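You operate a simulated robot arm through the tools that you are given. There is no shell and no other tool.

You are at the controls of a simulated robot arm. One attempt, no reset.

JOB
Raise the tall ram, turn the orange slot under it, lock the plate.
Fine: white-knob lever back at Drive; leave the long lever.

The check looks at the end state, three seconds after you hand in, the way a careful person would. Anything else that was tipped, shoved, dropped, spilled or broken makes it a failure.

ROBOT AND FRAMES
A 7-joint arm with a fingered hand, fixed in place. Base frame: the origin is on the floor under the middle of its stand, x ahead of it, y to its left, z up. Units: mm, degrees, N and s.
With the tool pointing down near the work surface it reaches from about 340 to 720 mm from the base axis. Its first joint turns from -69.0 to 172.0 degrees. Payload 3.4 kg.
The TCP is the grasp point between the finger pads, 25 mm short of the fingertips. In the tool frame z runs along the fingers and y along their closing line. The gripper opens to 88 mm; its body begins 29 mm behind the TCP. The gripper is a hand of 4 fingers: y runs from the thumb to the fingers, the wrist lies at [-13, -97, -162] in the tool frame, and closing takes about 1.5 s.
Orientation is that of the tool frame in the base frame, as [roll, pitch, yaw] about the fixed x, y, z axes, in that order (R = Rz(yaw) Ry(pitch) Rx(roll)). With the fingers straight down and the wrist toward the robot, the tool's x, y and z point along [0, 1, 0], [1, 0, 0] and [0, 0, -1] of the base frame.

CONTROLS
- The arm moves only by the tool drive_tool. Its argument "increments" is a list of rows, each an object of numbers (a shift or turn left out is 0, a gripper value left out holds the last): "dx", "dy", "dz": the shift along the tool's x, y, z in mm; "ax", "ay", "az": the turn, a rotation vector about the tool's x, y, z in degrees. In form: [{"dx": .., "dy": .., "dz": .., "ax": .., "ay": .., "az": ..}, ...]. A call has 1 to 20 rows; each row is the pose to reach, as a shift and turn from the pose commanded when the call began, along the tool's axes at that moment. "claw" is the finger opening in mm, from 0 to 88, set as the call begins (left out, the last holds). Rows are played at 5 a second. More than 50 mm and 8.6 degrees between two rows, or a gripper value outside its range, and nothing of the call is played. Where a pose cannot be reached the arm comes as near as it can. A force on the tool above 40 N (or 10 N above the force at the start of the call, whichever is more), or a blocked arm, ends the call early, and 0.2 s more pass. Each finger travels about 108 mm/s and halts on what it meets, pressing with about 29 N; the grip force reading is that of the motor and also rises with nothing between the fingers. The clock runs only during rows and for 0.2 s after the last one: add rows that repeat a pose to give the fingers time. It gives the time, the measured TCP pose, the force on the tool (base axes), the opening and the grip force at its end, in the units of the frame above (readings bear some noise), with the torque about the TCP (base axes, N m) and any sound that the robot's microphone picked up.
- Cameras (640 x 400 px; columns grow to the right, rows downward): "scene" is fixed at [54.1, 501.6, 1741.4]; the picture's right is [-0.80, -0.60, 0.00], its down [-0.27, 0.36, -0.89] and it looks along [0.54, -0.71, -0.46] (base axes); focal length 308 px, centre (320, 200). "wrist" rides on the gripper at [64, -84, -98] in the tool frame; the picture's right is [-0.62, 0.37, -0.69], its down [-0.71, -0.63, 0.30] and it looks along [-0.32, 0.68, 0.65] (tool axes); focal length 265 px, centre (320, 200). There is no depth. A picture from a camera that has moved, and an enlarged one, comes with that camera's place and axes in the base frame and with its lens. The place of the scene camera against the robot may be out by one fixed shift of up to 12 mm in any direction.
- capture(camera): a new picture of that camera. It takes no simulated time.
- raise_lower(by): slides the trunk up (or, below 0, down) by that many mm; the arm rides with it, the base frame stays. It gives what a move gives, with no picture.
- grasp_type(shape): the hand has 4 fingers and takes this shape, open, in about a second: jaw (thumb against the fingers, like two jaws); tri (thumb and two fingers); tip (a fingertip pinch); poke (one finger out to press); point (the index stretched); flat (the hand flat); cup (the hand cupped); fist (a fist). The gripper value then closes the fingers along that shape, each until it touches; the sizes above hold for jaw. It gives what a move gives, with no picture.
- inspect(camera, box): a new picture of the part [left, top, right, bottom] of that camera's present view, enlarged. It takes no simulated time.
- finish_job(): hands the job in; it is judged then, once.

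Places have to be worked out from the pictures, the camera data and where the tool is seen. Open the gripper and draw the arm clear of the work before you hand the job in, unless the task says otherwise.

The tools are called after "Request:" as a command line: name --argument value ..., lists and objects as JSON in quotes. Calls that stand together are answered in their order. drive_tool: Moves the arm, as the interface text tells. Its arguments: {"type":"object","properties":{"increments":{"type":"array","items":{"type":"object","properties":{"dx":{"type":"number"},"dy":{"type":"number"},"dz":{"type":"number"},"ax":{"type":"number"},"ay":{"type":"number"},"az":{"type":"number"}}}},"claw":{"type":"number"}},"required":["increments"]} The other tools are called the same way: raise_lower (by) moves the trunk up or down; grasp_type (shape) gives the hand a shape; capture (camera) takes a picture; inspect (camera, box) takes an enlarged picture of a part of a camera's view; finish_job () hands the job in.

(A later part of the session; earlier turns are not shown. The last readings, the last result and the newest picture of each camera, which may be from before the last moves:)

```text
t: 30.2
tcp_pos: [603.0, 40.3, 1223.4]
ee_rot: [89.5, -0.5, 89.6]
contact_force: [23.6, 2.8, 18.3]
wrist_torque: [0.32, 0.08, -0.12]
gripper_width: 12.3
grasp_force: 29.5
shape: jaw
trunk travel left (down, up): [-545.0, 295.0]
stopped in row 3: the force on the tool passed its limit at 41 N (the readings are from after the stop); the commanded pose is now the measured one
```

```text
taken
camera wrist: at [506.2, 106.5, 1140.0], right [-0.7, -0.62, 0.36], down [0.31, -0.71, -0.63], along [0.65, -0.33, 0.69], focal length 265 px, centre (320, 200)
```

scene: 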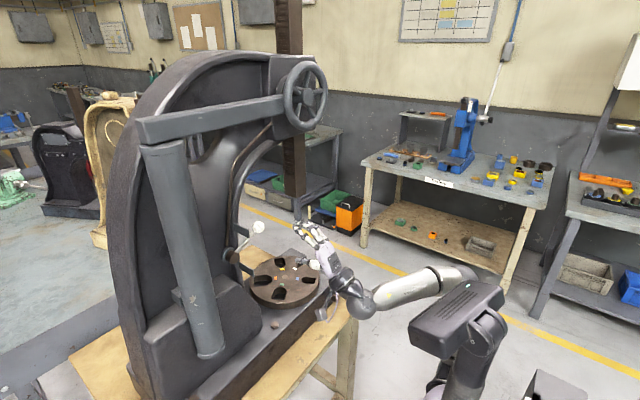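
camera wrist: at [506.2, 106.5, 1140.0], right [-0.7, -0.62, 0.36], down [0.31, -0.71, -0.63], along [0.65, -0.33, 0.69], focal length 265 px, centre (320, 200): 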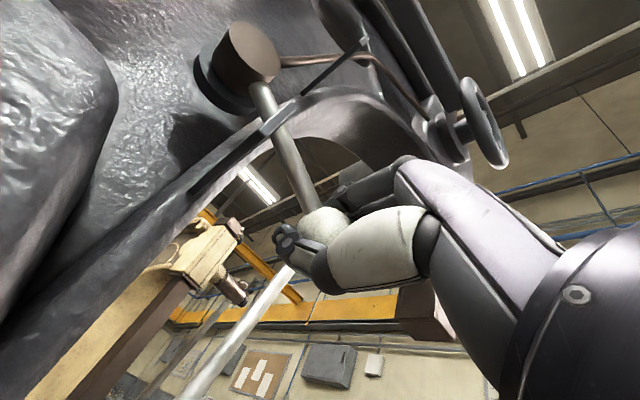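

The stop was felt with about 41 N; the lever looks at its original angle. I open the hand and check.

Request:
drive_tool --claw 88 --increments '[{"dx": 0}, {"dx": 0}, {"dx": 0}, {"dx": 0}, {"dx": 0}, {"dx": 0}, {"dx": 0}, {"dx": 0}]'

Request:
drive_tool --increments '[{"dz": -15}, {"dz": -35}, {"dz": -65}, {"dz": -95}, {"dz": -125}, {"dz": -150}]'

Request:
capture --camera "wrist"

Request:
capture --camera "scene"

Request:
inspect --camera "scene" --box '[210, 220, 290, 280]'

```text
t: 32.0
tcp_pos: [599.5, 40.6, 1224.2]
ee_rot: [89.5, -0.3, 89.9]
contact_force: [-0.3, -0.1, 0.5]
wrist_torque: [0.01, 0.02, -0.02]
gripper_width: 87.8
grasp_force: 0.0
shape: jaw
trunk travel left (down, up): [-545.0, 295.0]
```

```text
t: 33.4
tcp_pos: [449.2, 41.6, 1222.9]
ee_rot: [89.4, -0.4, 89.8]
contact_force: [-0.3, 0.2, 0.5]
wrist_torque: [-0.01, -0.01, 0.01]
gripper_width: 87.5
grasp_force: 0.0
shape: jaw
trunk travel left (down, up): [-545.0, 295.0]
```

```text
taken
camera wrist: at [351.8, 106.9, 1139.2], right [-0.7, -0.62, 0.36], down [0.31, -0.71, -0.63], along [0.65, -0.33, 0.69], focal length 265 px, centre (320, 200)
```

wrist: 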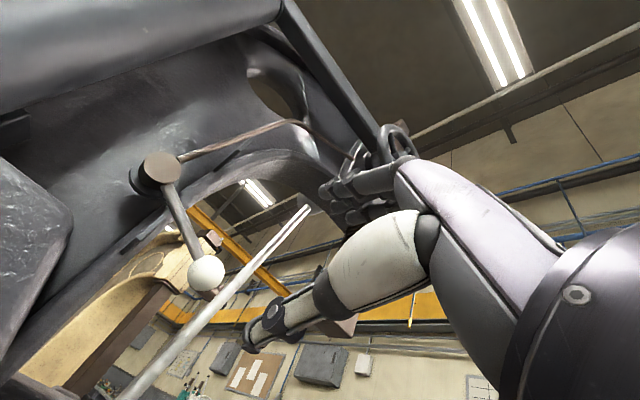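

```text
taken
```

scene: 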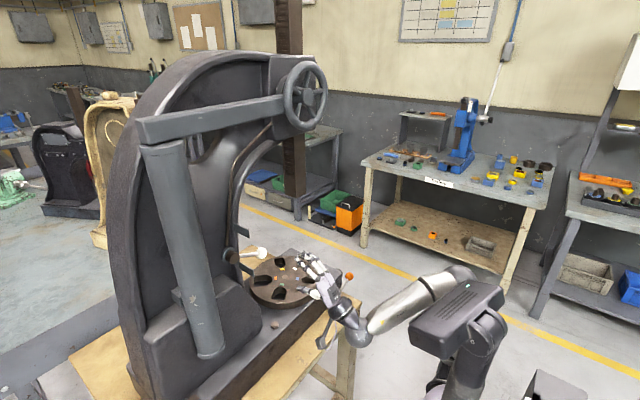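

```text
6.67 times, centred on (250, 250) of scene
camera zoom: at [54.1, 501.6, 1741.4], right [-0.8, -0.6, 0.0], down [-0.27, 0.36, -0.89], along [0.54, -0.71, -0.46], focal length 2056 px, centre (787, -133)
```

zoom: 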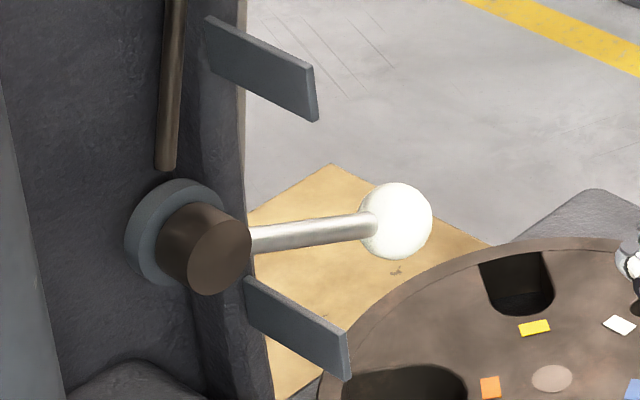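

The lever is back at exactly its starting angle (Drive) and the ram stays up. Next I turn the hand to point down over the near side of the plate, which also gives a good look at it.

Request:
drive_tool --increments '[{"ax": 7.5, "dx": -14, "dy": -4, "dz": 3}, {"ax": 15, "dx": -28, "dy": -8, "dz": 5}, {"ax": 22.5, "dx": -42, "dy": -12, "dz": 8}, {"ax": 30, "dx": -56, "dy": -16, "dz": 10}, {"ax": 37.5, "dx": -70, "dy": -20, "dz": 13}, {"ax": 45, "dx": -84, "dy": -24, "dz": 15}, {"ax": 52.5, "dx": -98, "dy": -28, "dz": 18}, {"ax": 60, "dx": -112, "dy": -32, "dz": 20}, {"ax": 67.5, "dx": -126, "dy": -36, "dz": 23}, {"ax": 75, "dx": -140, "dy": -40, "dz": 25}, {"ax": 82.5, "dx": -150, "dy": -44, "dz": 28}, {"ax": 90, "dx": -160, "dy": -48, "dz": 30}]'

Request:
capture --camera "wrist"

Request:
capture --camera "scene"

```text
t: 36.0
tcp_pos: [479.6, -117.7, 1174.6]
ee_rot: [179.5, -0.2, 89.8]
contact_force: [-0.2, 0.2, -0.4]
wrist_torque: [0.02, 0.01, 0.01]
gripper_width: 87.6
grasp_force: 0.0
shape: jaw
trunk travel left (down, up): [-545.0, 295.0]
```

```text
taken
camera wrist: at [395.4, -52.8, 1271.9], right [0.36, -0.62, 0.69], down [-0.63, -0.71, -0.31], along [0.69, -0.32, -0.65], focal length 265 px, centre (320, 200)
```

wrist: 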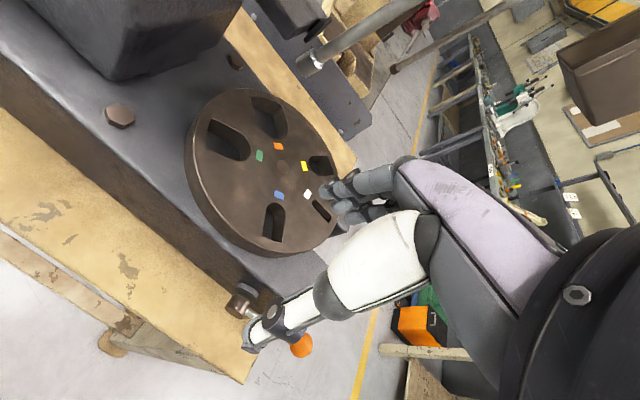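

```text
taken
```

scene: 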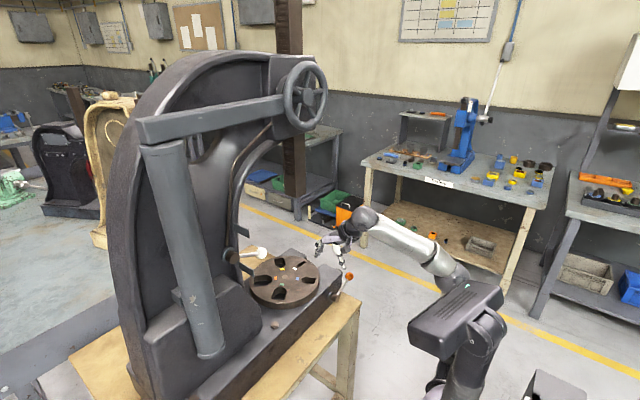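

A clear view of the plate now. I zoom in to measure its slots and the lock lever.

Request:
inspect --camera "wrist" --box '[180, 80, 350, 260]'

Request:
inspect --camera "scene" --box '[240, 240, 370, 310]'

Request:
inspect --camera "wrist" --box '[210, 265, 330, 375]'

```text
2.22 times, centred on (265, 170) of wrist
camera zoom: at [395.4, -52.8, 1271.9], right [0.36, -0.62, 0.69], down [-0.63, -0.71, -0.31], along [0.69, -0.32, -0.65], focal length 590 px, centre (442, 267)
```

zoom: 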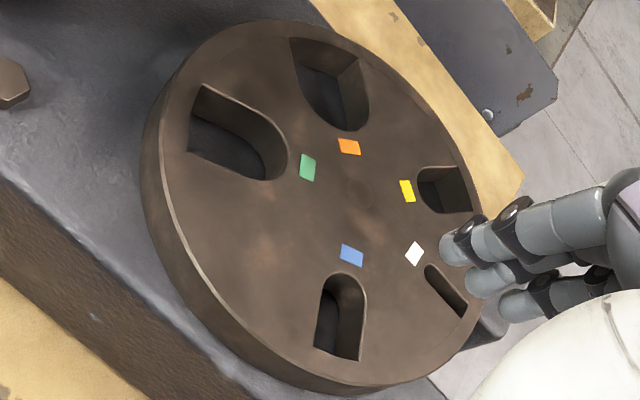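

```text
4.92 times, centred on (305, 275) of scene
camera zoom: at [54.1, 501.6, 1741.4], right [-0.8, -0.6, 0.0], down [-0.27, 0.36, -0.89], along [0.54, -0.71, -0.46], focal length 1518 px, centre (394, -169)
```

zoom: 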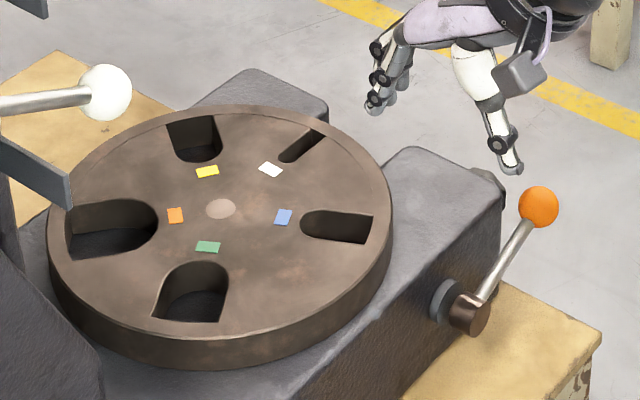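

```text
3.64 times, centred on (270, 320) of wrist
camera zoom: at [395.4, -52.8, 1271.9], right [0.36, -0.62, 0.69], down [-0.63, -0.71, -0.31], along [0.69, -0.32, -0.65], focal length 965 px, centre (502, -236)
```

zoom: 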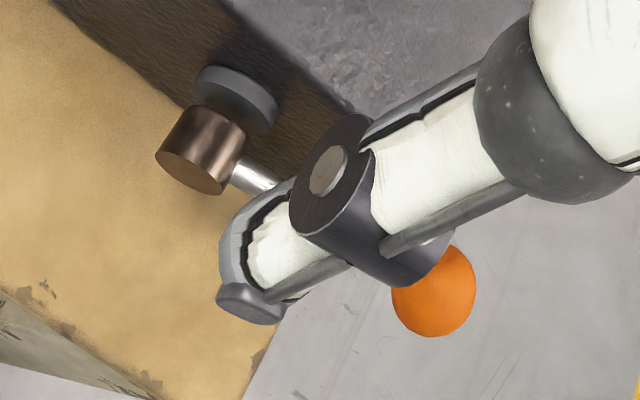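

Slot axes measure roughly: white -91°, yellow -34°, orange 50°, green 122°, blue 206° about a plate centre near [678,-109]. Orange must go to about -91°, i.e. turn about 141° clockwise seen from above. I set the one-finger shape to work inside a slot and see where its tip is.

Request:
grasp_type --shape "poke"

Request:
capture --camera "wrist"

Request:
inspect --camera "scene" --box '[290, 200, 390, 300]'

```text
t: 36.9
tcp_pos: [477.8, -117.8, 1173.9]
ee_rot: [179.4, -0.3, 89.9]
contact_force: [0.3, -0.8, 0.4]
wrist_torque: [0.01, 0.05, 0.0]
gripper_width: 0.0
grasp_force: 0.0
shape: poke
trunk travel left (down, up): [-545.0, 295.0]
```

```text
taken
camera wrist: at [394.6, -52.9, 1271.9], right [0.36, -0.62, 0.69], down [-0.63, -0.71, -0.31], along [0.69, -0.32, -0.65], focal length 265 px, centre (320, 200)
```

wrist: 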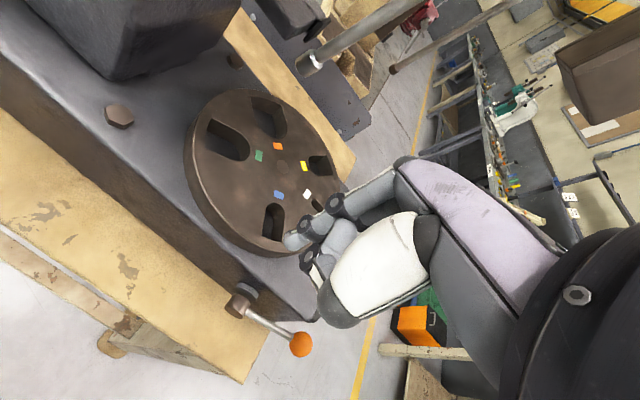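

```text
4.00 times, centred on (340, 250) of scene
camera zoom: at [54.1, 501.6, 1741.4], right [-0.8, -0.6, 0.0], down [-0.27, 0.36, -0.89], along [0.54, -0.71, -0.46], focal length 1234 px, centre (240, 0)
```

zoom: 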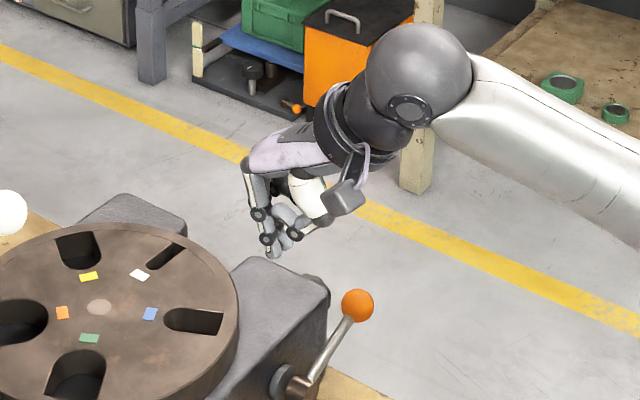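

I zoom on the fingertip in both views to fix its offset from the TCP.

Request:
inspect --camera "wrist" --box '[260, 180, 360, 290]'

Request:
inspect --camera "scene" --box '[340, 225, 390, 275]'

```text
3.64 times, centred on (310, 235) of wrist
camera zoom: at [394.6, -52.9, 1271.9], right [0.36, -0.62, 0.69], down [-0.63, -0.71, -0.31], along [0.69, -0.32, -0.65], focal length 965 px, centre (356, 73)
```

zoom: 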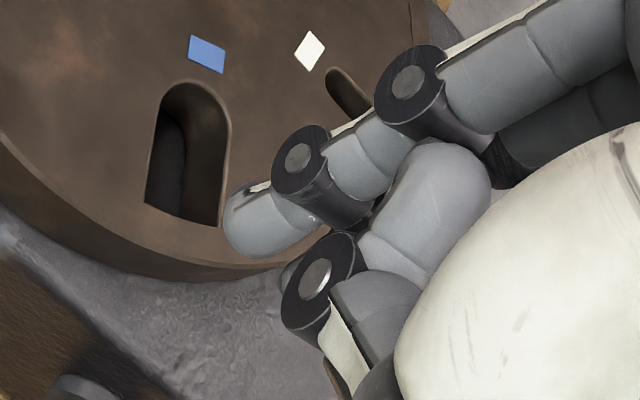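

```text
8.00 times, centred on (365, 250) of scene
camera zoom: at [54.1, 501.6, 1741.4], right [-0.8, -0.6, 0.0], down [-0.27, 0.36, -0.89], along [0.54, -0.71, -0.46], focal length 2467 px, centre (-40, -200)
```

zoom: 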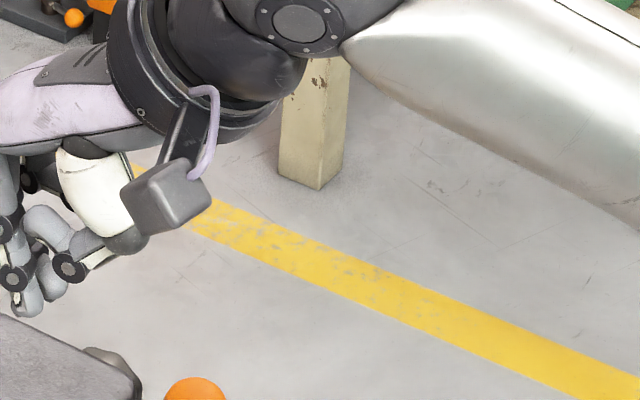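

The index tip sits about (+22, -6, -53) mm (base axes) from the TCP. I move to hover the tip above the blue slot (near side of the plate), about 50 mm up.

Request:
drive_tool --increments '[{"dx": -4, "dy": 20, "dz": 10}, {"dx": -8, "dy": 40, "dz": 25}, {"dx": -12, "dy": 60, "dz": 45}, {"dx": -17, "dy": 80, "dz": 65}, {"dx": -22, "dy": 101, "dz": 84}]'

Request:
capture --camera "wrist"

Request:
inspect --camera "scene" --box '[240, 230, 370, 310]'

```text
t: 38.1
tcp_pos: [580.8, -139.5, 1090.6]
ee_rot: [179.6, -0.4, 89.9]
contact_force: [-0.5, -0.3, -0.3]
wrist_torque: [-0.02, -0.01, 0.02]
gripper_width: 0.0
grasp_force: 0.1
shape: poke
trunk travel left (down, up): [-545.0, 295.0]
```

```text
taken
camera wrist: at [497.7, -75.1, 1188.1], right [0.36, -0.62, 0.69], down [-0.63, -0.71, -0.31], along [0.69, -0.32, -0.65], focal length 265 px, centre (320, 200)
```

wrist: 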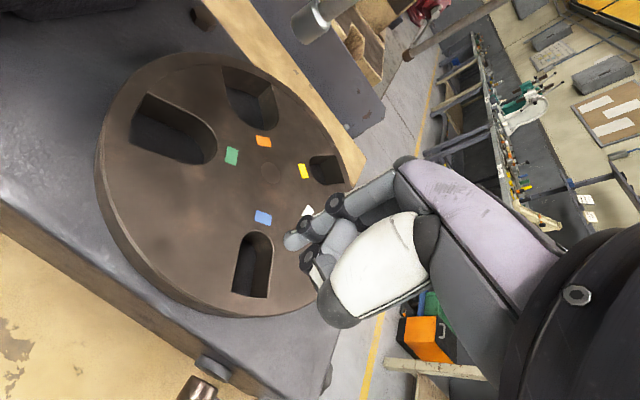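

```text
4.92 times, centred on (305, 270) of scene
camera zoom: at [54.1, 501.6, 1741.4], right [-0.8, -0.6, 0.0], down [-0.27, 0.36, -0.89], along [0.54, -0.71, -0.46], focal length 1518 px, centre (394, -145)
```

zoom: 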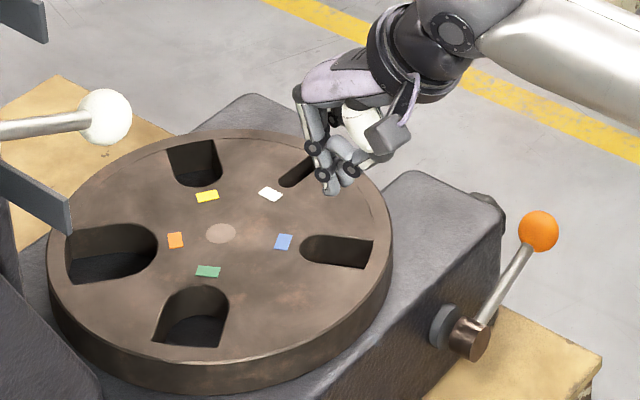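

I zoom again on the tip relative to the blue slot in both views to check alignment.

Request:
inspect --camera "wrist" --box '[200, 180, 340, 320]'

Request:
inspect --camera "scene" --box '[285, 250, 335, 290]'

```text
2.86 times, centred on (270, 250) of wrist
camera zoom: at [497.7, -75.1, 1188.1], right [0.36, -0.62, 0.69], down [-0.63, -0.71, -0.31], along [0.69, -0.32, -0.65], focal length 758 px, centre (463, 57)
```

zoom: 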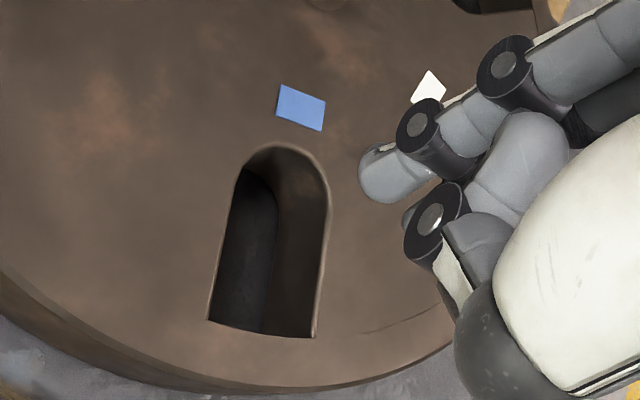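

```text
10.00 times, centred on (310, 270) of scene
camera zoom: at [54.1, 501.6, 1741.4], right [-0.8, -0.6, 0.0], down [-0.27, 0.36, -0.89], along [0.54, -0.71, -0.46], focal length 3084 px, centre (420, -500)
```

zoom: 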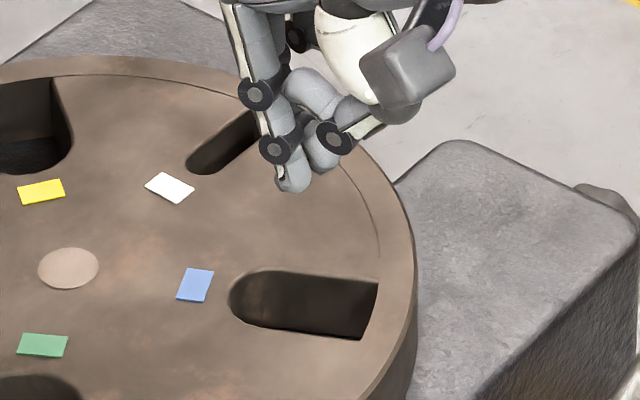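

In poke shape the index protrudes only about 10 mm past the other fingers. I raise a little and try the "point" shape, which may give a longer finger.

Request:
drive_tool --increments '[{"dz": -25}, {"dz": -50}]'

Request:
grasp_type --shape "point"

Request:
capture --camera "wrist"

Request:
inspect --camera "scene" --box '[270, 210, 350, 290]'

```text
t: 38.7
tcp_pos: [580.4, -139.0, 1142.2]
ee_rot: [179.6, -0.4, 90.0]
contact_force: [0.0, 0.8, 0.6]
wrist_torque: [0.0, 0.0, -0.02]
gripper_width: 0.0
grasp_force: 0.1
shape: poke
trunk travel left (down, up): [-545.0, 295.0]
```

```text
t: 39.6
tcp_pos: [579.7, -139.2, 1141.2]
ee_rot: [179.6, -0.3, 89.8]
contact_force: [-0.1, 0.2, -1.5]
wrist_torque: [-0.01, -0.02, 0.01]
gripper_width: 0.0
grasp_force: 0.1
shape: point
trunk travel left (down, up): [-545.0, 295.0]
```

```text
taken
camera wrist: at [496.1, -75.2, 1239.1], right [0.36, -0.62, 0.69], down [-0.63, -0.71, -0.31], along [0.69, -0.32, -0.65], focal length 265 px, centre (320, 200)
```

wrist: 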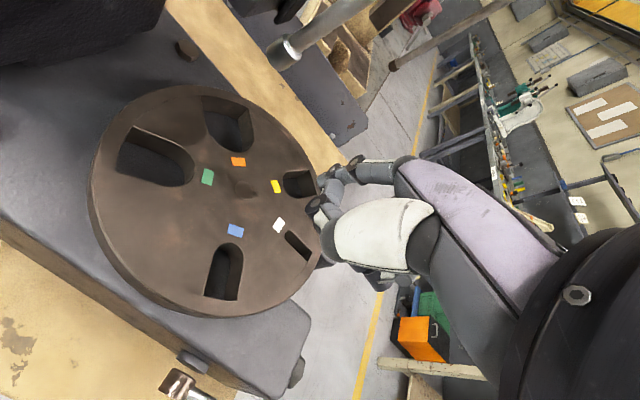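

```text
5.00 times, centred on (310, 250) of scene
camera zoom: at [54.1, 501.6, 1741.4], right [-0.8, -0.6, 0.0], down [-0.27, 0.36, -0.89], along [0.54, -0.71, -0.46], focal length 1542 px, centre (370, -50)
```

zoom: 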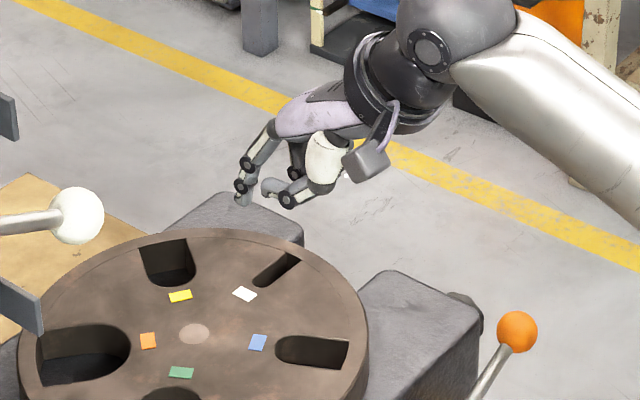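

I zoom in on this shape to judge the index tip and what else hangs low.

Request:
inspect --camera "wrist" --box '[270, 130, 430, 310]'

Request:
inspect --camera "scene" --box '[300, 220, 350, 260]'

```text
2.22 times, centred on (350, 220) of wrist
camera zoom: at [496.1, -75.2, 1239.1], right [0.36, -0.62, 0.69], down [-0.63, -0.71, -0.31], along [0.69, -0.32, -0.65], focal length 590 px, centre (253, 156)
```

zoom: 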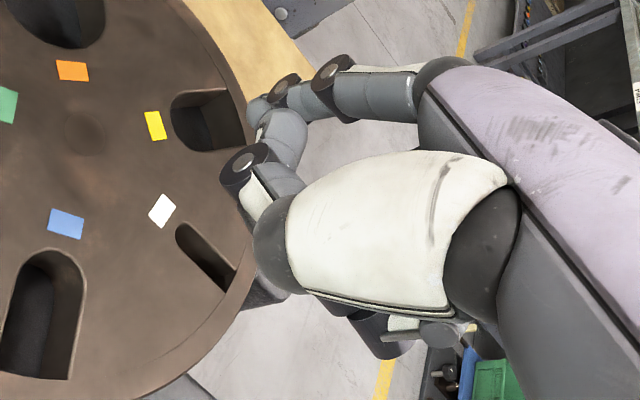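

```text
10.00 times, centred on (325, 240) of scene
camera zoom: at [54.1, 501.6, 1741.4], right [-0.8, -0.6, 0.0], down [-0.27, 0.36, -0.89], along [0.54, -0.71, -0.46], focal length 3084 px, centre (270, -200)
```

zoom: 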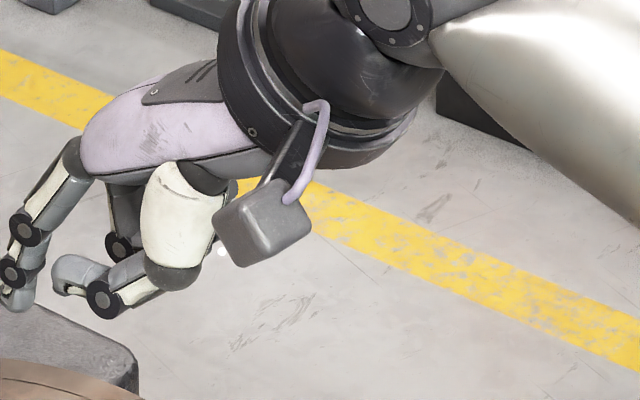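

"Point" is no better; "poke" had index and thumb tips together as a compact stub that fits the ~30 mm blue slot. I go back to poke and lower to just above the slot.

Request:
grasp_type --shape "poke"

Request:
drive_tool --increments '[{"dx": -1, "dy": 2, "dz": 25}, {"dx": -1, "dy": 4, "dz": 50}, {"dx": -1, "dy": 4, "dz": 75}, {"dx": -1, "dy": 4, "dz": 90}]'

Request:
capture --camera "wrist"

Request:
inspect --camera "wrist" --box '[200, 180, 340, 320]'

Request:
inspect --camera "scene" --box '[285, 250, 335, 290]'

```text
t: 40.5
tcp_pos: [580.8, -139.1, 1141.9]
ee_rot: [179.5, -0.3, 89.8]
contact_force: [0.4, 0.6, -0.4]
wrist_torque: [-0.02, 0.01, -0.01]
gripper_width: 0.1
grasp_force: 0.0
shape: poke
trunk travel left (down, up): [-545.0, 295.0]
```

```text
t: 41.5
tcp_pos: [583.1, -139.4, 1050.2]
ee_rot: [179.5, -0.3, 89.8]
contact_force: [0.4, -0.6, -0.7]
wrist_torque: [-0.04, 0.04, -0.02]
gripper_width: 0.1
grasp_force: 0.0
shape: poke
trunk travel left (down, up): [-545.0, 295.0]
```

```text
taken
camera wrist: at [500.9, -75.6, 1148.1], right [0.36, -0.62, 0.69], down [-0.63, -0.71, -0.31], along [0.69, -0.32, -0.65], focal length 265 px, centre (320, 200)
```

wrist: 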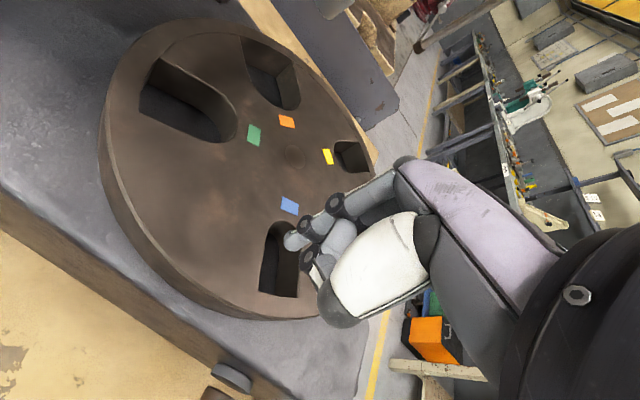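

```text
2.86 times, centred on (270, 250) of wrist
camera zoom: at [500.9, -75.6, 1148.1], right [0.36, -0.62, 0.69], down [-0.63, -0.71, -0.31], along [0.69, -0.32, -0.65], focal length 758 px, centre (463, 57)
```

zoom: 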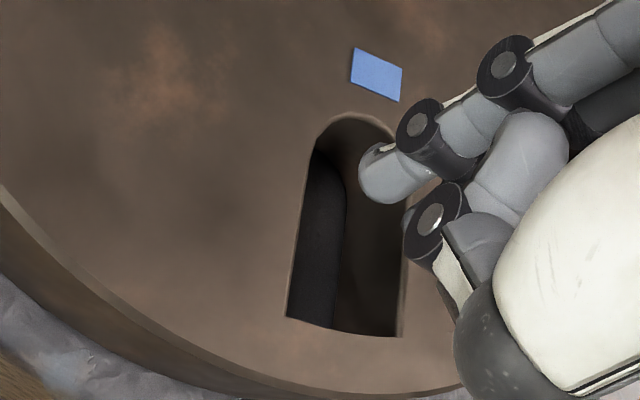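

```text
10.00 times, centred on (310, 270) of scene
camera zoom: at [54.1, 501.6, 1741.4], right [-0.8, -0.6, 0.0], down [-0.27, 0.36, -0.89], along [0.54, -0.71, -0.46], focal length 3084 px, centre (420, -500)
```

zoom: 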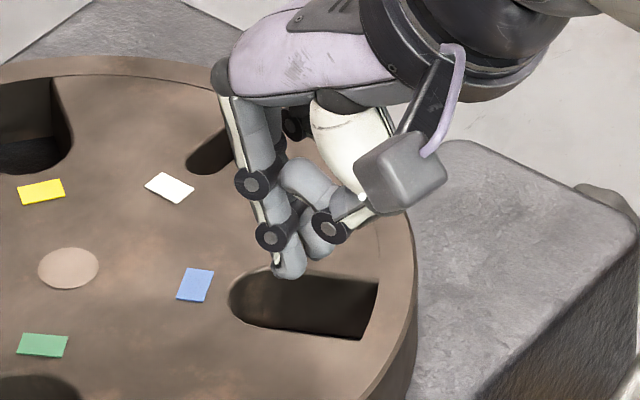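

The stub is aligned over the slot with a few mm clearance each side. I lower it slowly about 25 mm into the slot, watching the force.

Request:
drive_tool --increments '[{"dx": 1.5, "dz": 5}, {"dx": 1.5, "dz": 10}, {"dx": 1.5, "dz": 15}, {"dx": 1.5, "dz": 20}, {"dx": 1.5, "dz": 25}]'

Request:
inspect --camera "wrist" --box '[200, 180, 340, 320]'

Request:
inspect --camera "scene" --box '[285, 250, 335, 290]'

```text
t: 42.7
tcp_pos: [584.8, -138.2, 1025.1]
ee_rot: [179.4, -0.4, 89.8]
contact_force: [0.0, 0.3, -0.8]
wrist_torque: [0.01, 0.01, -0.03]
gripper_width: 0.0
grasp_force: 0.1
shape: poke
trunk travel left (down, up): [-545.0, 295.0]
```

```text
2.86 times, centred on (270, 250) of wrist
camera zoom: at [501.4, -74.3, 1123.4], right [0.36, -0.62, 0.69], down [-0.63, -0.71, -0.31], along [0.69, -0.32, -0.65], focal length 758 px, centre (463, 57)
```

zoom: 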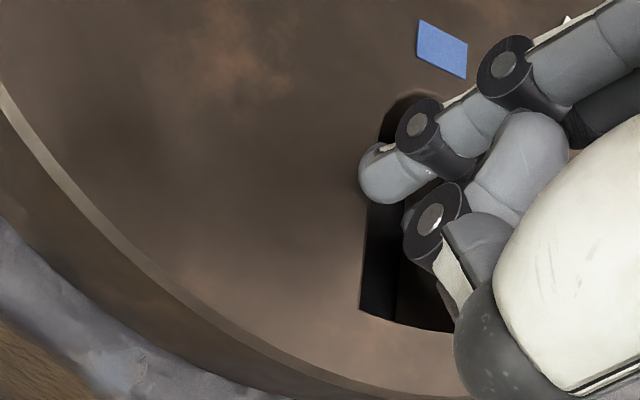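

```text
10.00 times, centred on (310, 270) of scene
camera zoom: at [54.1, 501.6, 1741.4], right [-0.8, -0.6, 0.0], down [-0.27, 0.36, -0.89], along [0.54, -0.71, -0.46], focal length 3084 px, centre (420, -500)
```

zoom: 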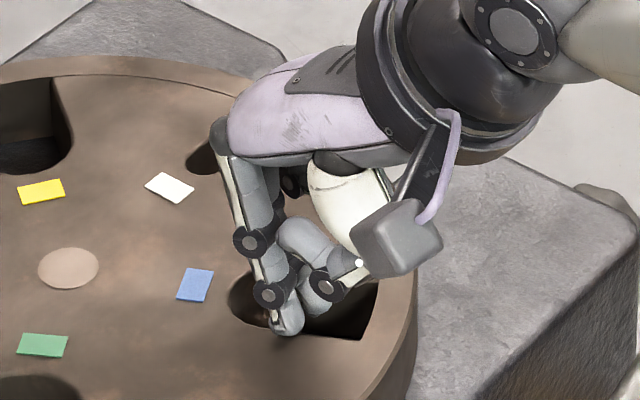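

The tip is right at the edge of the blue slot, so that slot is a tight fit. The green and orange slots are much wider; turning the other way (counter-clockwise, green then orange) keeps the finger on the near side, so I lift slightly and hover over the green slot.

Request:
drive_tool --increments '[{"dz": -15}, {"dz": -32}, {"dx": 15, "dy": 6, "dz": -32}, {"dx": 35, "dy": 14, "dz": -32}, {"dx": 55, "dy": 22, "dz": -32}, {"dx": 75, "dy": 30, "dz": -32}, {"dx": 90, "dy": 36, "dz": -32}, {"dx": 101, "dy": 41, "dz": -32}]'

Request:
capture --camera "wrist"

Request:
inspect --camera "wrist" --box '[200, 150, 360, 310]'

Request:
inspect --camera "scene" --box '[240, 240, 320, 310]'

```text
t: 44.5
tcp_pos: [626.1, -38.5, 1056.7]
ee_rot: [179.5, -0.3, 89.7]
contact_force: [0.0, 0.2, 0.5]
wrist_torque: [0.01, 0.02, -0.01]
gripper_width: 0.0
grasp_force: 0.1
shape: poke
trunk travel left (down, up): [-545.0, 295.0]
```

```text
taken
camera wrist: at [542.8, 27.5, 1156.1], right [0.36, -0.63, 0.69], down [-0.63, -0.71, -0.31], along [0.69, -0.32, -0.65], focal length 265 px, centre (320, 200)
```

wrist: 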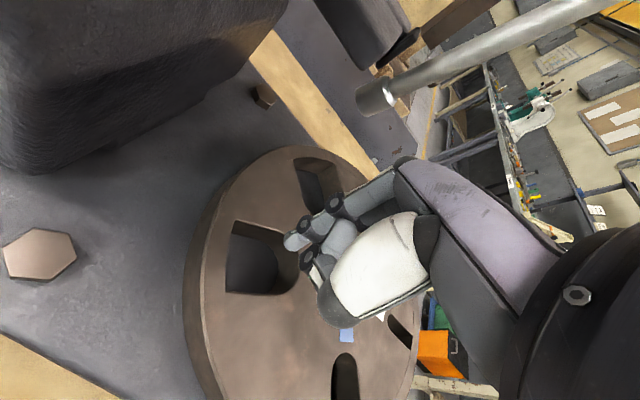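

```text
2.50 times, centred on (280, 230) of wrist
camera zoom: at [542.8, 27.5, 1156.1], right [0.36, -0.63, 0.69], down [-0.63, -0.71, -0.31], along [0.69, -0.32, -0.65], focal length 664 px, centre (420, 125)
```

zoom: 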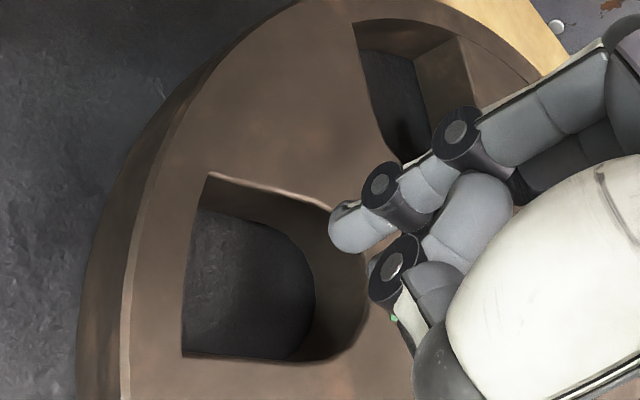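

```text
5.71 times, centred on (280, 275) of scene
camera zoom: at [54.1, 501.6, 1741.4], right [-0.8, -0.6, 0.0], down [-0.27, 0.36, -0.89], along [0.54, -0.71, -0.46], focal length 1762 px, centre (549, -229)
```

zoom: 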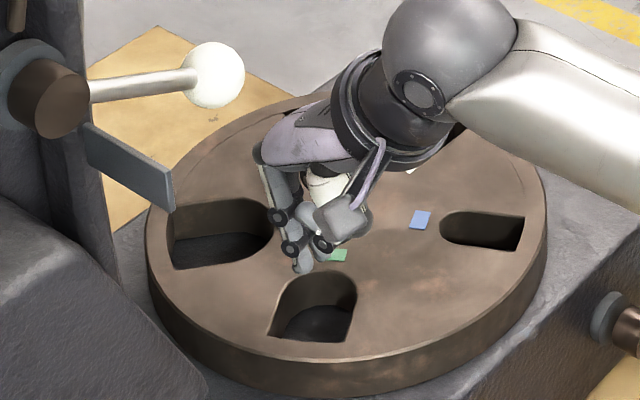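

The tip is above the green slot with good margins. I lower it about 44 mm into the slot, watching force.

Request:
drive_tool --increments '[{"dz": 10}, {"dz": 20}, {"dz": 28}, {"dz": 34}, {"dz": 39}, {"dz": 44}]'

Request:
inspect --camera "wrist" --box '[200, 150, 360, 310]'

Request:
inspect --camera "scene" --box '[240, 240, 320, 310]'

```text
t: 45.9
tcp_pos: [627.7, -38.4, 1014.5]
ee_rot: [179.6, -0.3, 89.7]
contact_force: [0.0, -0.2, 0.4]
wrist_torque: [0.02, -0.03, 0.01]
gripper_width: 0.0
grasp_force: 0.0
shape: poke
trunk travel left (down, up): [-545.0, 295.0]
```

```text
2.50 times, centred on (280, 230) of wrist
camera zoom: at [542.8, 26.7, 1112.3], right [0.36, -0.62, 0.69], down [-0.63, -0.71, -0.31], along [0.69, -0.32, -0.65], focal length 664 px, centre (420, 125)
```

zoom: 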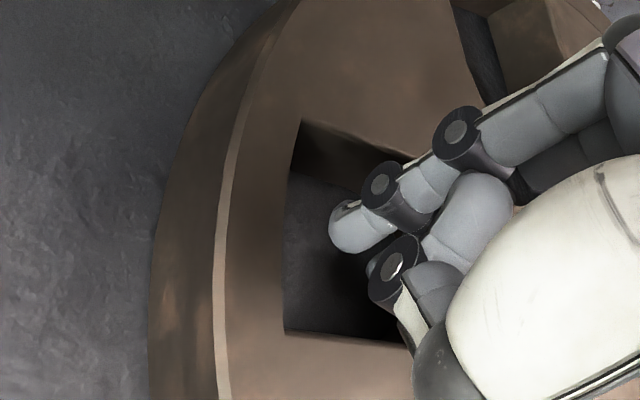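

```text
5.71 times, centred on (280, 275) of scene
camera zoom: at [54.1, 501.6, 1741.4], right [-0.8, -0.6, 0.0], down [-0.27, 0.36, -0.89], along [0.54, -0.71, -0.46], focal length 1762 px, centre (549, -229)
```

zoom: 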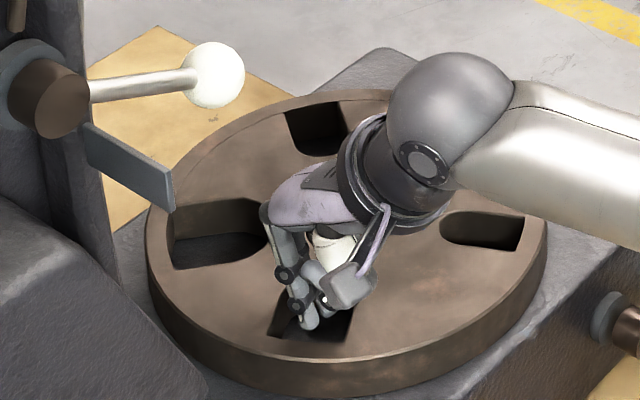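

The stub is inside the slot with no contact. I go 7 mm deeper and then push gently counter-clockwise along the plate's arc to see whether the plate turns or is locked.

Request:
drive_tool --increments '[{"dz": 4}, {"dz": 7}, {"dx": -1.5, "dy": -2.6, "dz": 7}, {"dx": -3, "dy": -5.2, "dz": 7}, {"dx": -4.6, "dy": -7.7, "dz": 7}, {"dx": -6.3, "dy": -10.2, "dz": 7}, {"dx": -8.1, "dy": -12.6, "dz": 7}, {"dx": -10, "dy": -14.9, "dz": 7}]'

Request:
inspect --camera "scene" --box '[240, 240, 320, 310]'

Request:
inspect --camera "wrist" --box '[200, 150, 360, 310]'

```text
t: 47.7
tcp_pos: [613.8, -45.0, 1007.1]
ee_rot: [179.4, -0.2, 90.0]
contact_force: [10.1, 6.4, 2.8]
wrist_torque: [0.1, -0.19, 0.05]
gripper_width: 0.0
grasp_force: 0.1
shape: poke
trunk travel left (down, up): [-545.0, 295.0]
```

```text
5.71 times, centred on (280, 275) of scene
camera zoom: at [54.1, 501.6, 1741.4], right [-0.8, -0.6, 0.0], down [-0.27, 0.36, -0.89], along [0.54, -0.71, -0.46], focal length 1762 px, centre (549, -229)
```

zoom: 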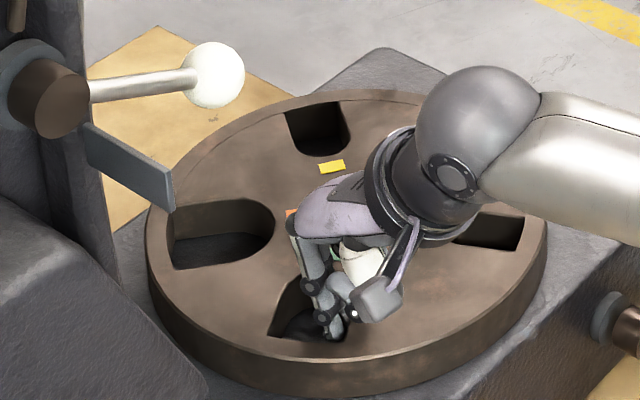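

```text
2.50 times, centred on (280, 230) of wrist
camera zoom: at [530.1, 18.9, 1104.6], right [0.36, -0.62, 0.69], down [-0.63, -0.71, -0.31], along [0.69, -0.32, -0.65], focal length 664 px, centre (420, 125)
```

zoom: 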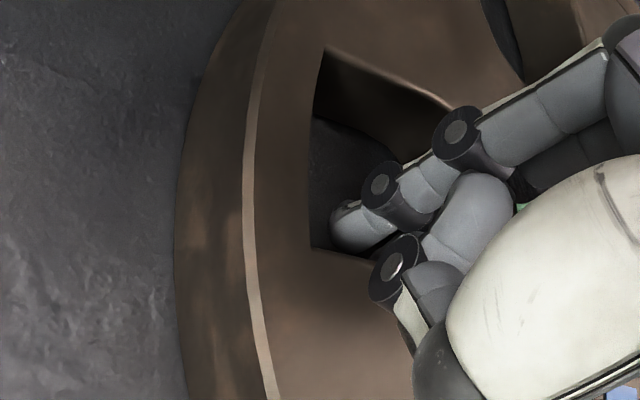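

The stub presses on the slot wall with 12 N and the plate has not yet moved. I push a little further to see if it gives.

Request:
drive_tool --increments '[{"dx": -1.5, "dy": -2}, {"dx": -3, "dy": -4}, {"dx": -4, "dy": -5.3}]'

Request:
inspect --camera "scene" --box '[240, 240, 320, 310]'

```text
t: 48.5
tcp_pos: [609.8, -47.5, 1007.1]
ee_rot: [179.4, -0.2, 90.0]
contact_force: [19.9, 18.5, 10.2]
wrist_torque: [0.33, -0.47, 0.25]
gripper_width: 0.0
grasp_force: 0.0
shape: poke
trunk travel left (down, up): [-545.0, 295.0]
```

```text
5.71 times, centred on (280, 275) of scene
camera zoom: at [54.1, 501.6, 1741.4], right [-0.8, -0.6, 0.0], down [-0.27, 0.36, -0.89], along [0.54, -0.71, -0.46], focal length 1762 px, centre (549, -229)
```

zoom: 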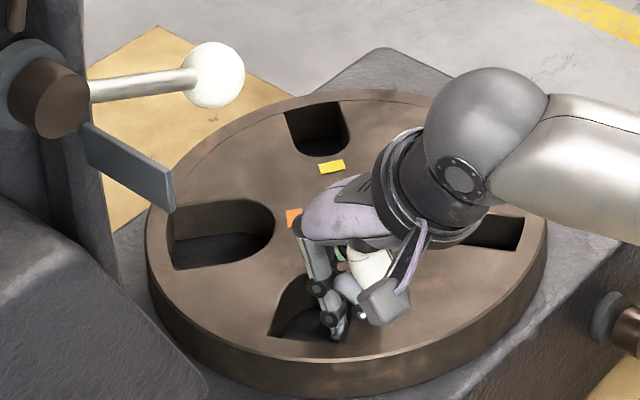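

About 29 N and the plate does not budge, so it is locked with the orange lever where it is now. I back off, lift out of the slot and move back to look at the orange lever closely.

Request:
drive_tool --increments '[{"dx": 4, "dy": 5.3}, {"dx": 8, "dy": 12}, {"dx": 8, "dy": 12, "dz": -20}, {"dx": 8, "dy": 12, "dz": -45}, {"dx": 4, "dy": -10, "dz": -70}, {"dx": -10, "dy": -50, "dz": -75}, {"dx": -40, "dy": -90, "dz": -75}, {"dx": -75, "dy": -125, "dz": -75}, {"dx": -110, "dy": -160, "dz": -70}, {"dx": -145, "dy": -195, "dz": -60}, {"dx": -170, "dy": -215, "dz": -50}]'

Request:
capture --camera "wrist"

Request:
inspect --camera "scene" --box '[240, 240, 370, 310]'

```text
refused: row 10 steps farther than a row can; nothing moved
```

```text
taken
camera wrist: at [526.0, 17.4, 1104.3], right [0.36, -0.62, 0.69], down [-0.63, -0.71, -0.31], along [0.69, -0.32, -0.65], focal length 265 px, centre (320, 200)
```

wrist: 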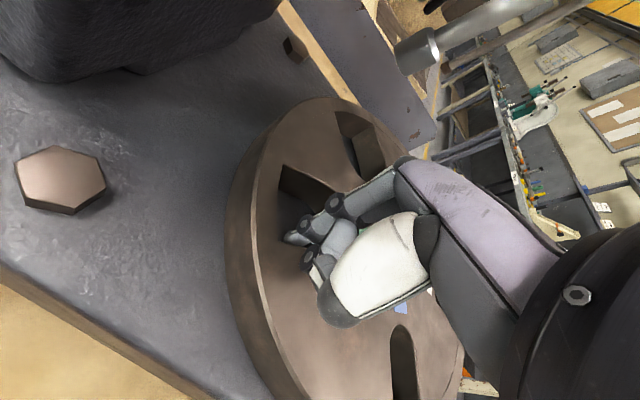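

```text
4.92 times, centred on (305, 275) of scene
camera zoom: at [54.1, 501.6, 1741.4], right [-0.8, -0.6, 0.0], down [-0.27, 0.36, -0.89], along [0.54, -0.71, -0.46], focal length 1518 px, centre (394, -169)
```

zoom: 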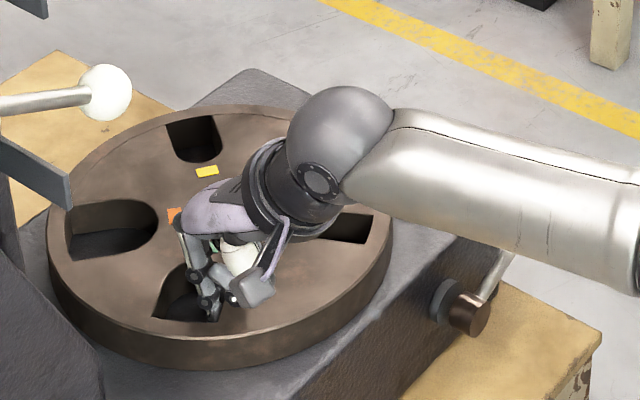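

One row exceeded the 50 mm limit, so nothing moved; I repeat with smaller steps.

Request:
drive_tool --increments '[{"dx": 4, "dy": 5.3}, {"dx": 8, "dy": 12}, {"dx": 8, "dy": 12, "dz": -20}, {"dx": 8, "dy": 12, "dz": -45}, {"dx": 4, "dy": -5, "dz": -65}, {"dx": -10, "dy": -30, "dz": -75}, {"dx": -25, "dy": -60, "dz": -75}, {"dx": -45, "dy": -90, "dz": -75}, {"dx": -70, "dy": -120, "dz": -75}, {"dx": -95, "dy": -150, "dz": -70}, {"dx": -120, "dy": -175, "dz": -65}, {"dx": -145, "dy": -198, "dz": -58}, {"dx": -170, "dy": -215, "dz": -50}]'

Request:
capture --camera "wrist"

Request:
inspect --camera "scene" --box '[240, 240, 370, 310]'

```text
t: 51.3
tcp_pos: [388.8, -222.0, 1055.6]
ee_rot: [179.4, -0.2, 89.8]
contact_force: [0.2, 0.0, 0.3]
wrist_torque: [-0.01, -0.01, -0.03]
gripper_width: 0.0
grasp_force: 0.0
shape: poke
trunk travel left (down, up): [-545.0, 295.0]
```

```text
taken
camera wrist: at [305.3, -157.8, 1151.8], right [0.36, -0.63, 0.69], down [-0.63, -0.71, -0.31], along [0.69, -0.32, -0.65], focal length 265 px, centre (320, 200)
```

wrist: 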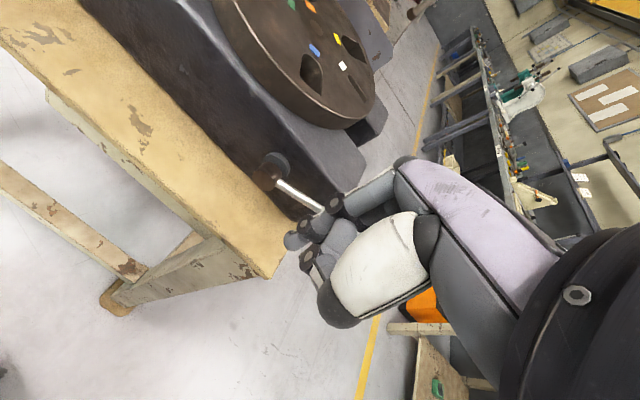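

```text
4.92 times, centred on (305, 275) of scene
camera zoom: at [54.1, 501.6, 1741.4], right [-0.8, -0.6, 0.0], down [-0.27, 0.36, -0.89], along [0.54, -0.71, -0.46], focal length 1518 px, centre (394, -169)
```

zoom: 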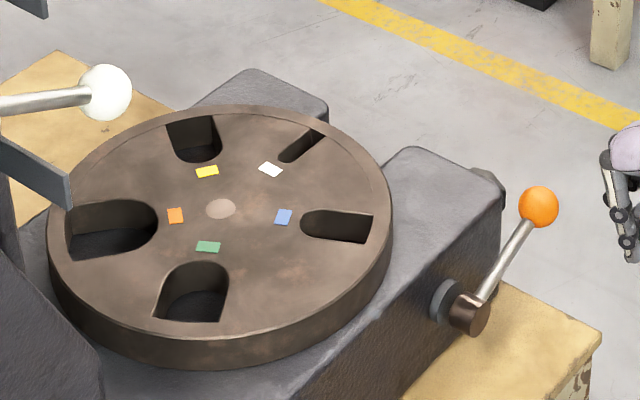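

The hand hides the ball. I shift the hand toward -y so the lever comes into clear view.

Request:
drive_tool --increments '[{"dx": -30}, {"dx": -60}, {"dx": -90}, {"dx": -110}]'

Request:
capture --camera "wrist"

Request:
inspect --camera "wrist" --box '[120, 60, 320, 220]'

```text
t: 52.3
tcp_pos: [388.7, -331.8, 1054.3]
ee_rot: [179.6, -0.4, 89.8]
contact_force: [0.7, 1.2, -0.1]
wrist_torque: [-0.03, 0.01, 0.0]
gripper_width: 0.0
grasp_force: 0.1
shape: poke
trunk travel left (down, up): [-545.0, 295.0]
```

```text
taken
camera wrist: at [305.2, -267.2, 1152.0], right [0.36, -0.62, 0.69], down [-0.63, -0.71, -0.31], along [0.69, -0.32, -0.65], focal length 265 px, centre (320, 200)
```

wrist: 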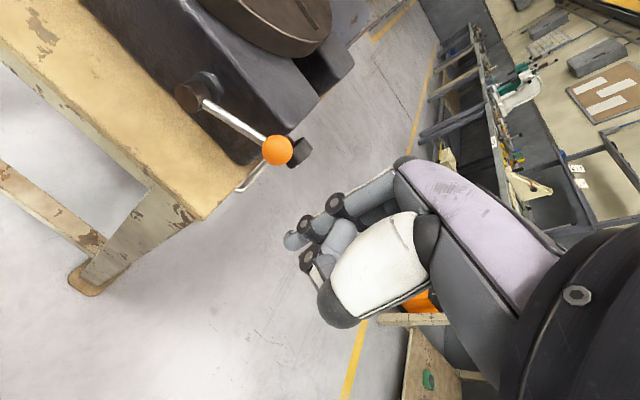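

```text
2.50 times, centred on (220, 140) of wrist
camera zoom: at [305.2, -267.2, 1152.0], right [0.36, -0.62, 0.69], down [-0.63, -0.71, -0.31], along [0.69, -0.32, -0.65], focal length 664 px, centre (570, 350)
```

zoom: 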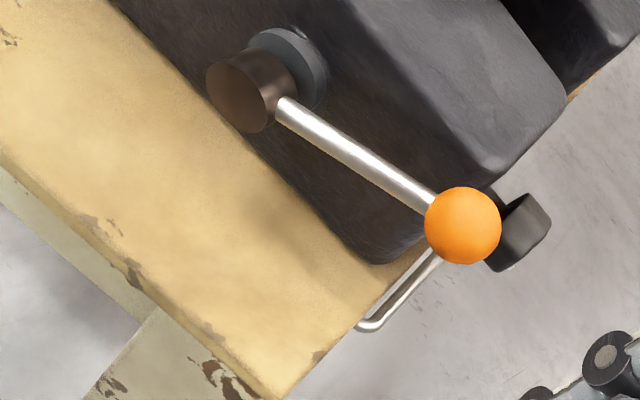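

Using wrist views only: the orange ball is at about [511,-291,959], its hub at [506,-197,920] (lever about 23° up), slab corner at [543,-287,958], bench top about z=838. The lever is at the upper end like a mirror of the white one, so I'll try pressing it down; I bring the finger above the ball with the hand yawed so that the knuckles stay clear of the slab.

Request:
drive_tool --increments '[{"dx": 5, "dy": 15, "dz": 0, "az": 7}, {"dx": 10, "dy": 35, "dz": 2, "az": 14}, {"dx": 16, "dy": 55, "dz": 4, "az": 21}, {"dx": 22, "dy": 75, "dz": 7, "az": 28}, {"dx": 28, "dy": 95, "dz": 10, "az": 35}, {"dx": 35, "dy": 115, "dz": 14, "az": 40}]'

Request:
capture --camera "wrist"

Request:
inspect --camera "scene" --box '[300, 230, 400, 310]'

```text
t: 53.7
tcp_pos: [506.4, -296.2, 1041.1]
ee_rot: [179.8, -0.6, 49.7]
contact_force: [0.0, -0.1, 1.0]
wrist_torque: [-0.01, -0.02, 0.03]
gripper_width: 0.0
grasp_force: 0.0
shape: poke
trunk travel left (down, up): [-545.0, 295.0]
```

```text
taken
camera wrist: at [483.7, -193.2, 1139.4], right [-0.13, -0.71, 0.69], down [-0.94, -0.14, -0.31], along [0.32, -0.69, -0.65], focal length 265 px, centre (320, 200)
```

wrist: 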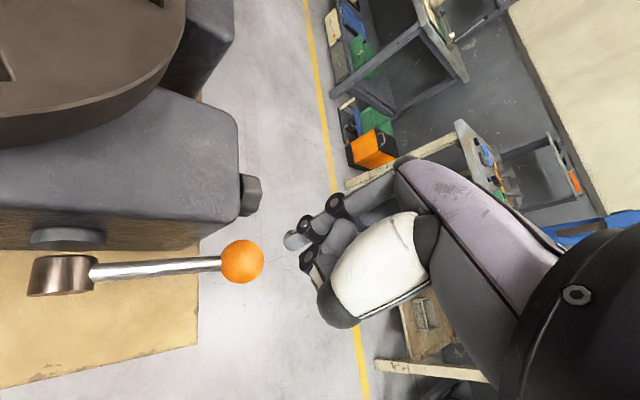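

```text
5.00 times, centred on (350, 270) of scene
camera zoom: at [54.1, 501.6, 1741.4], right [-0.8, -0.6, 0.0], down [-0.27, 0.36, -0.89], along [0.54, -0.71, -0.46], focal length 1542 px, centre (170, -150)
```

zoom: 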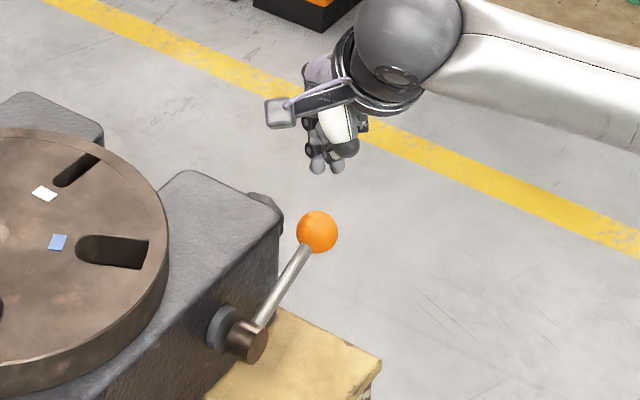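

The finger tip is directly above the ball by my estimate (about 40 mm up). I lower until it touches and then press on gently down along the lever arc.

Request:
drive_tool --increments '[{"dz": 10}, {"dz": 20}, {"dz": 28}, {"dz": 33}, {"dz": 37}, {"dz": 41}]'

Request:
capture --camera "wrist"

```text
t: 55.1
tcp_pos: [505.6, -295.8, 1000.9]
ee_rot: [179.8, -0.6, 49.9]
contact_force: [0.0, 0.2, 1.6]
wrist_torque: [-0.01, -0.01, 0.01]
gripper_width: 0.0
grasp_force: 0.0
shape: poke
trunk travel left (down, up): [-545.0, 295.0]
```

```text
taken
camera wrist: at [482.7, -193.3, 1099.0], right [-0.12, -0.71, 0.69], down [-0.94, -0.14, -0.31], along [0.32, -0.69, -0.65], focal length 265 px, centre (320, 200)
```

wrist: 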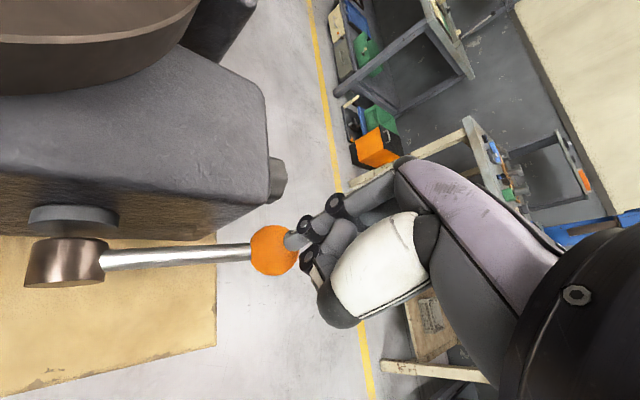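

The tip just touches the top of the ball. I press down in small steps following the lever arc.

Request:
drive_tool --increments '[{"dz": 3}, {"dz": 6, "dx": -1, "dy": 0.8}, {"dz": 9, "dx": -1.5, "dy": 1.3}, {"dz": 12, "dx": -2, "dy": 1.7}, {"dz": 16, "dx": -2.5, "dy": 2.1}]'

Request:
capture --camera "wrist"

```text
t: 56.0
tcp_pos: [506.5, -297.4, 999.6]
ee_rot: [178.6, -1.3, 49.9]
contact_force: [-0.6, 0.8, 15.3]
wrist_torque: [0.03, -0.06, 0.03]
gripper_width: 0.1
grasp_force: 0.1
shape: poke
trunk travel left (down, up): [-545.0, 295.0]
stopped in row 4: the force on the tool passed its limit at 43 N (the readings are from after the stop); the commanded pose is now the measured one
```

```text
taken
camera wrist: at [481.7, -193.8, 1097.2], right [-0.14, -0.71, 0.69], down [-0.93, -0.14, -0.34], along [0.34, -0.69, -0.64], focal length 265 px, centre (320, 200)
```

wrist: 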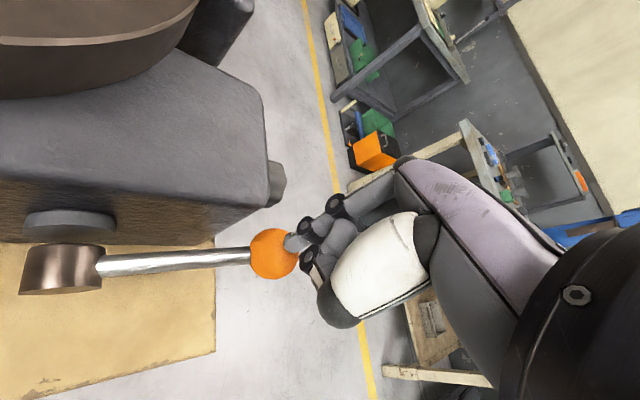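

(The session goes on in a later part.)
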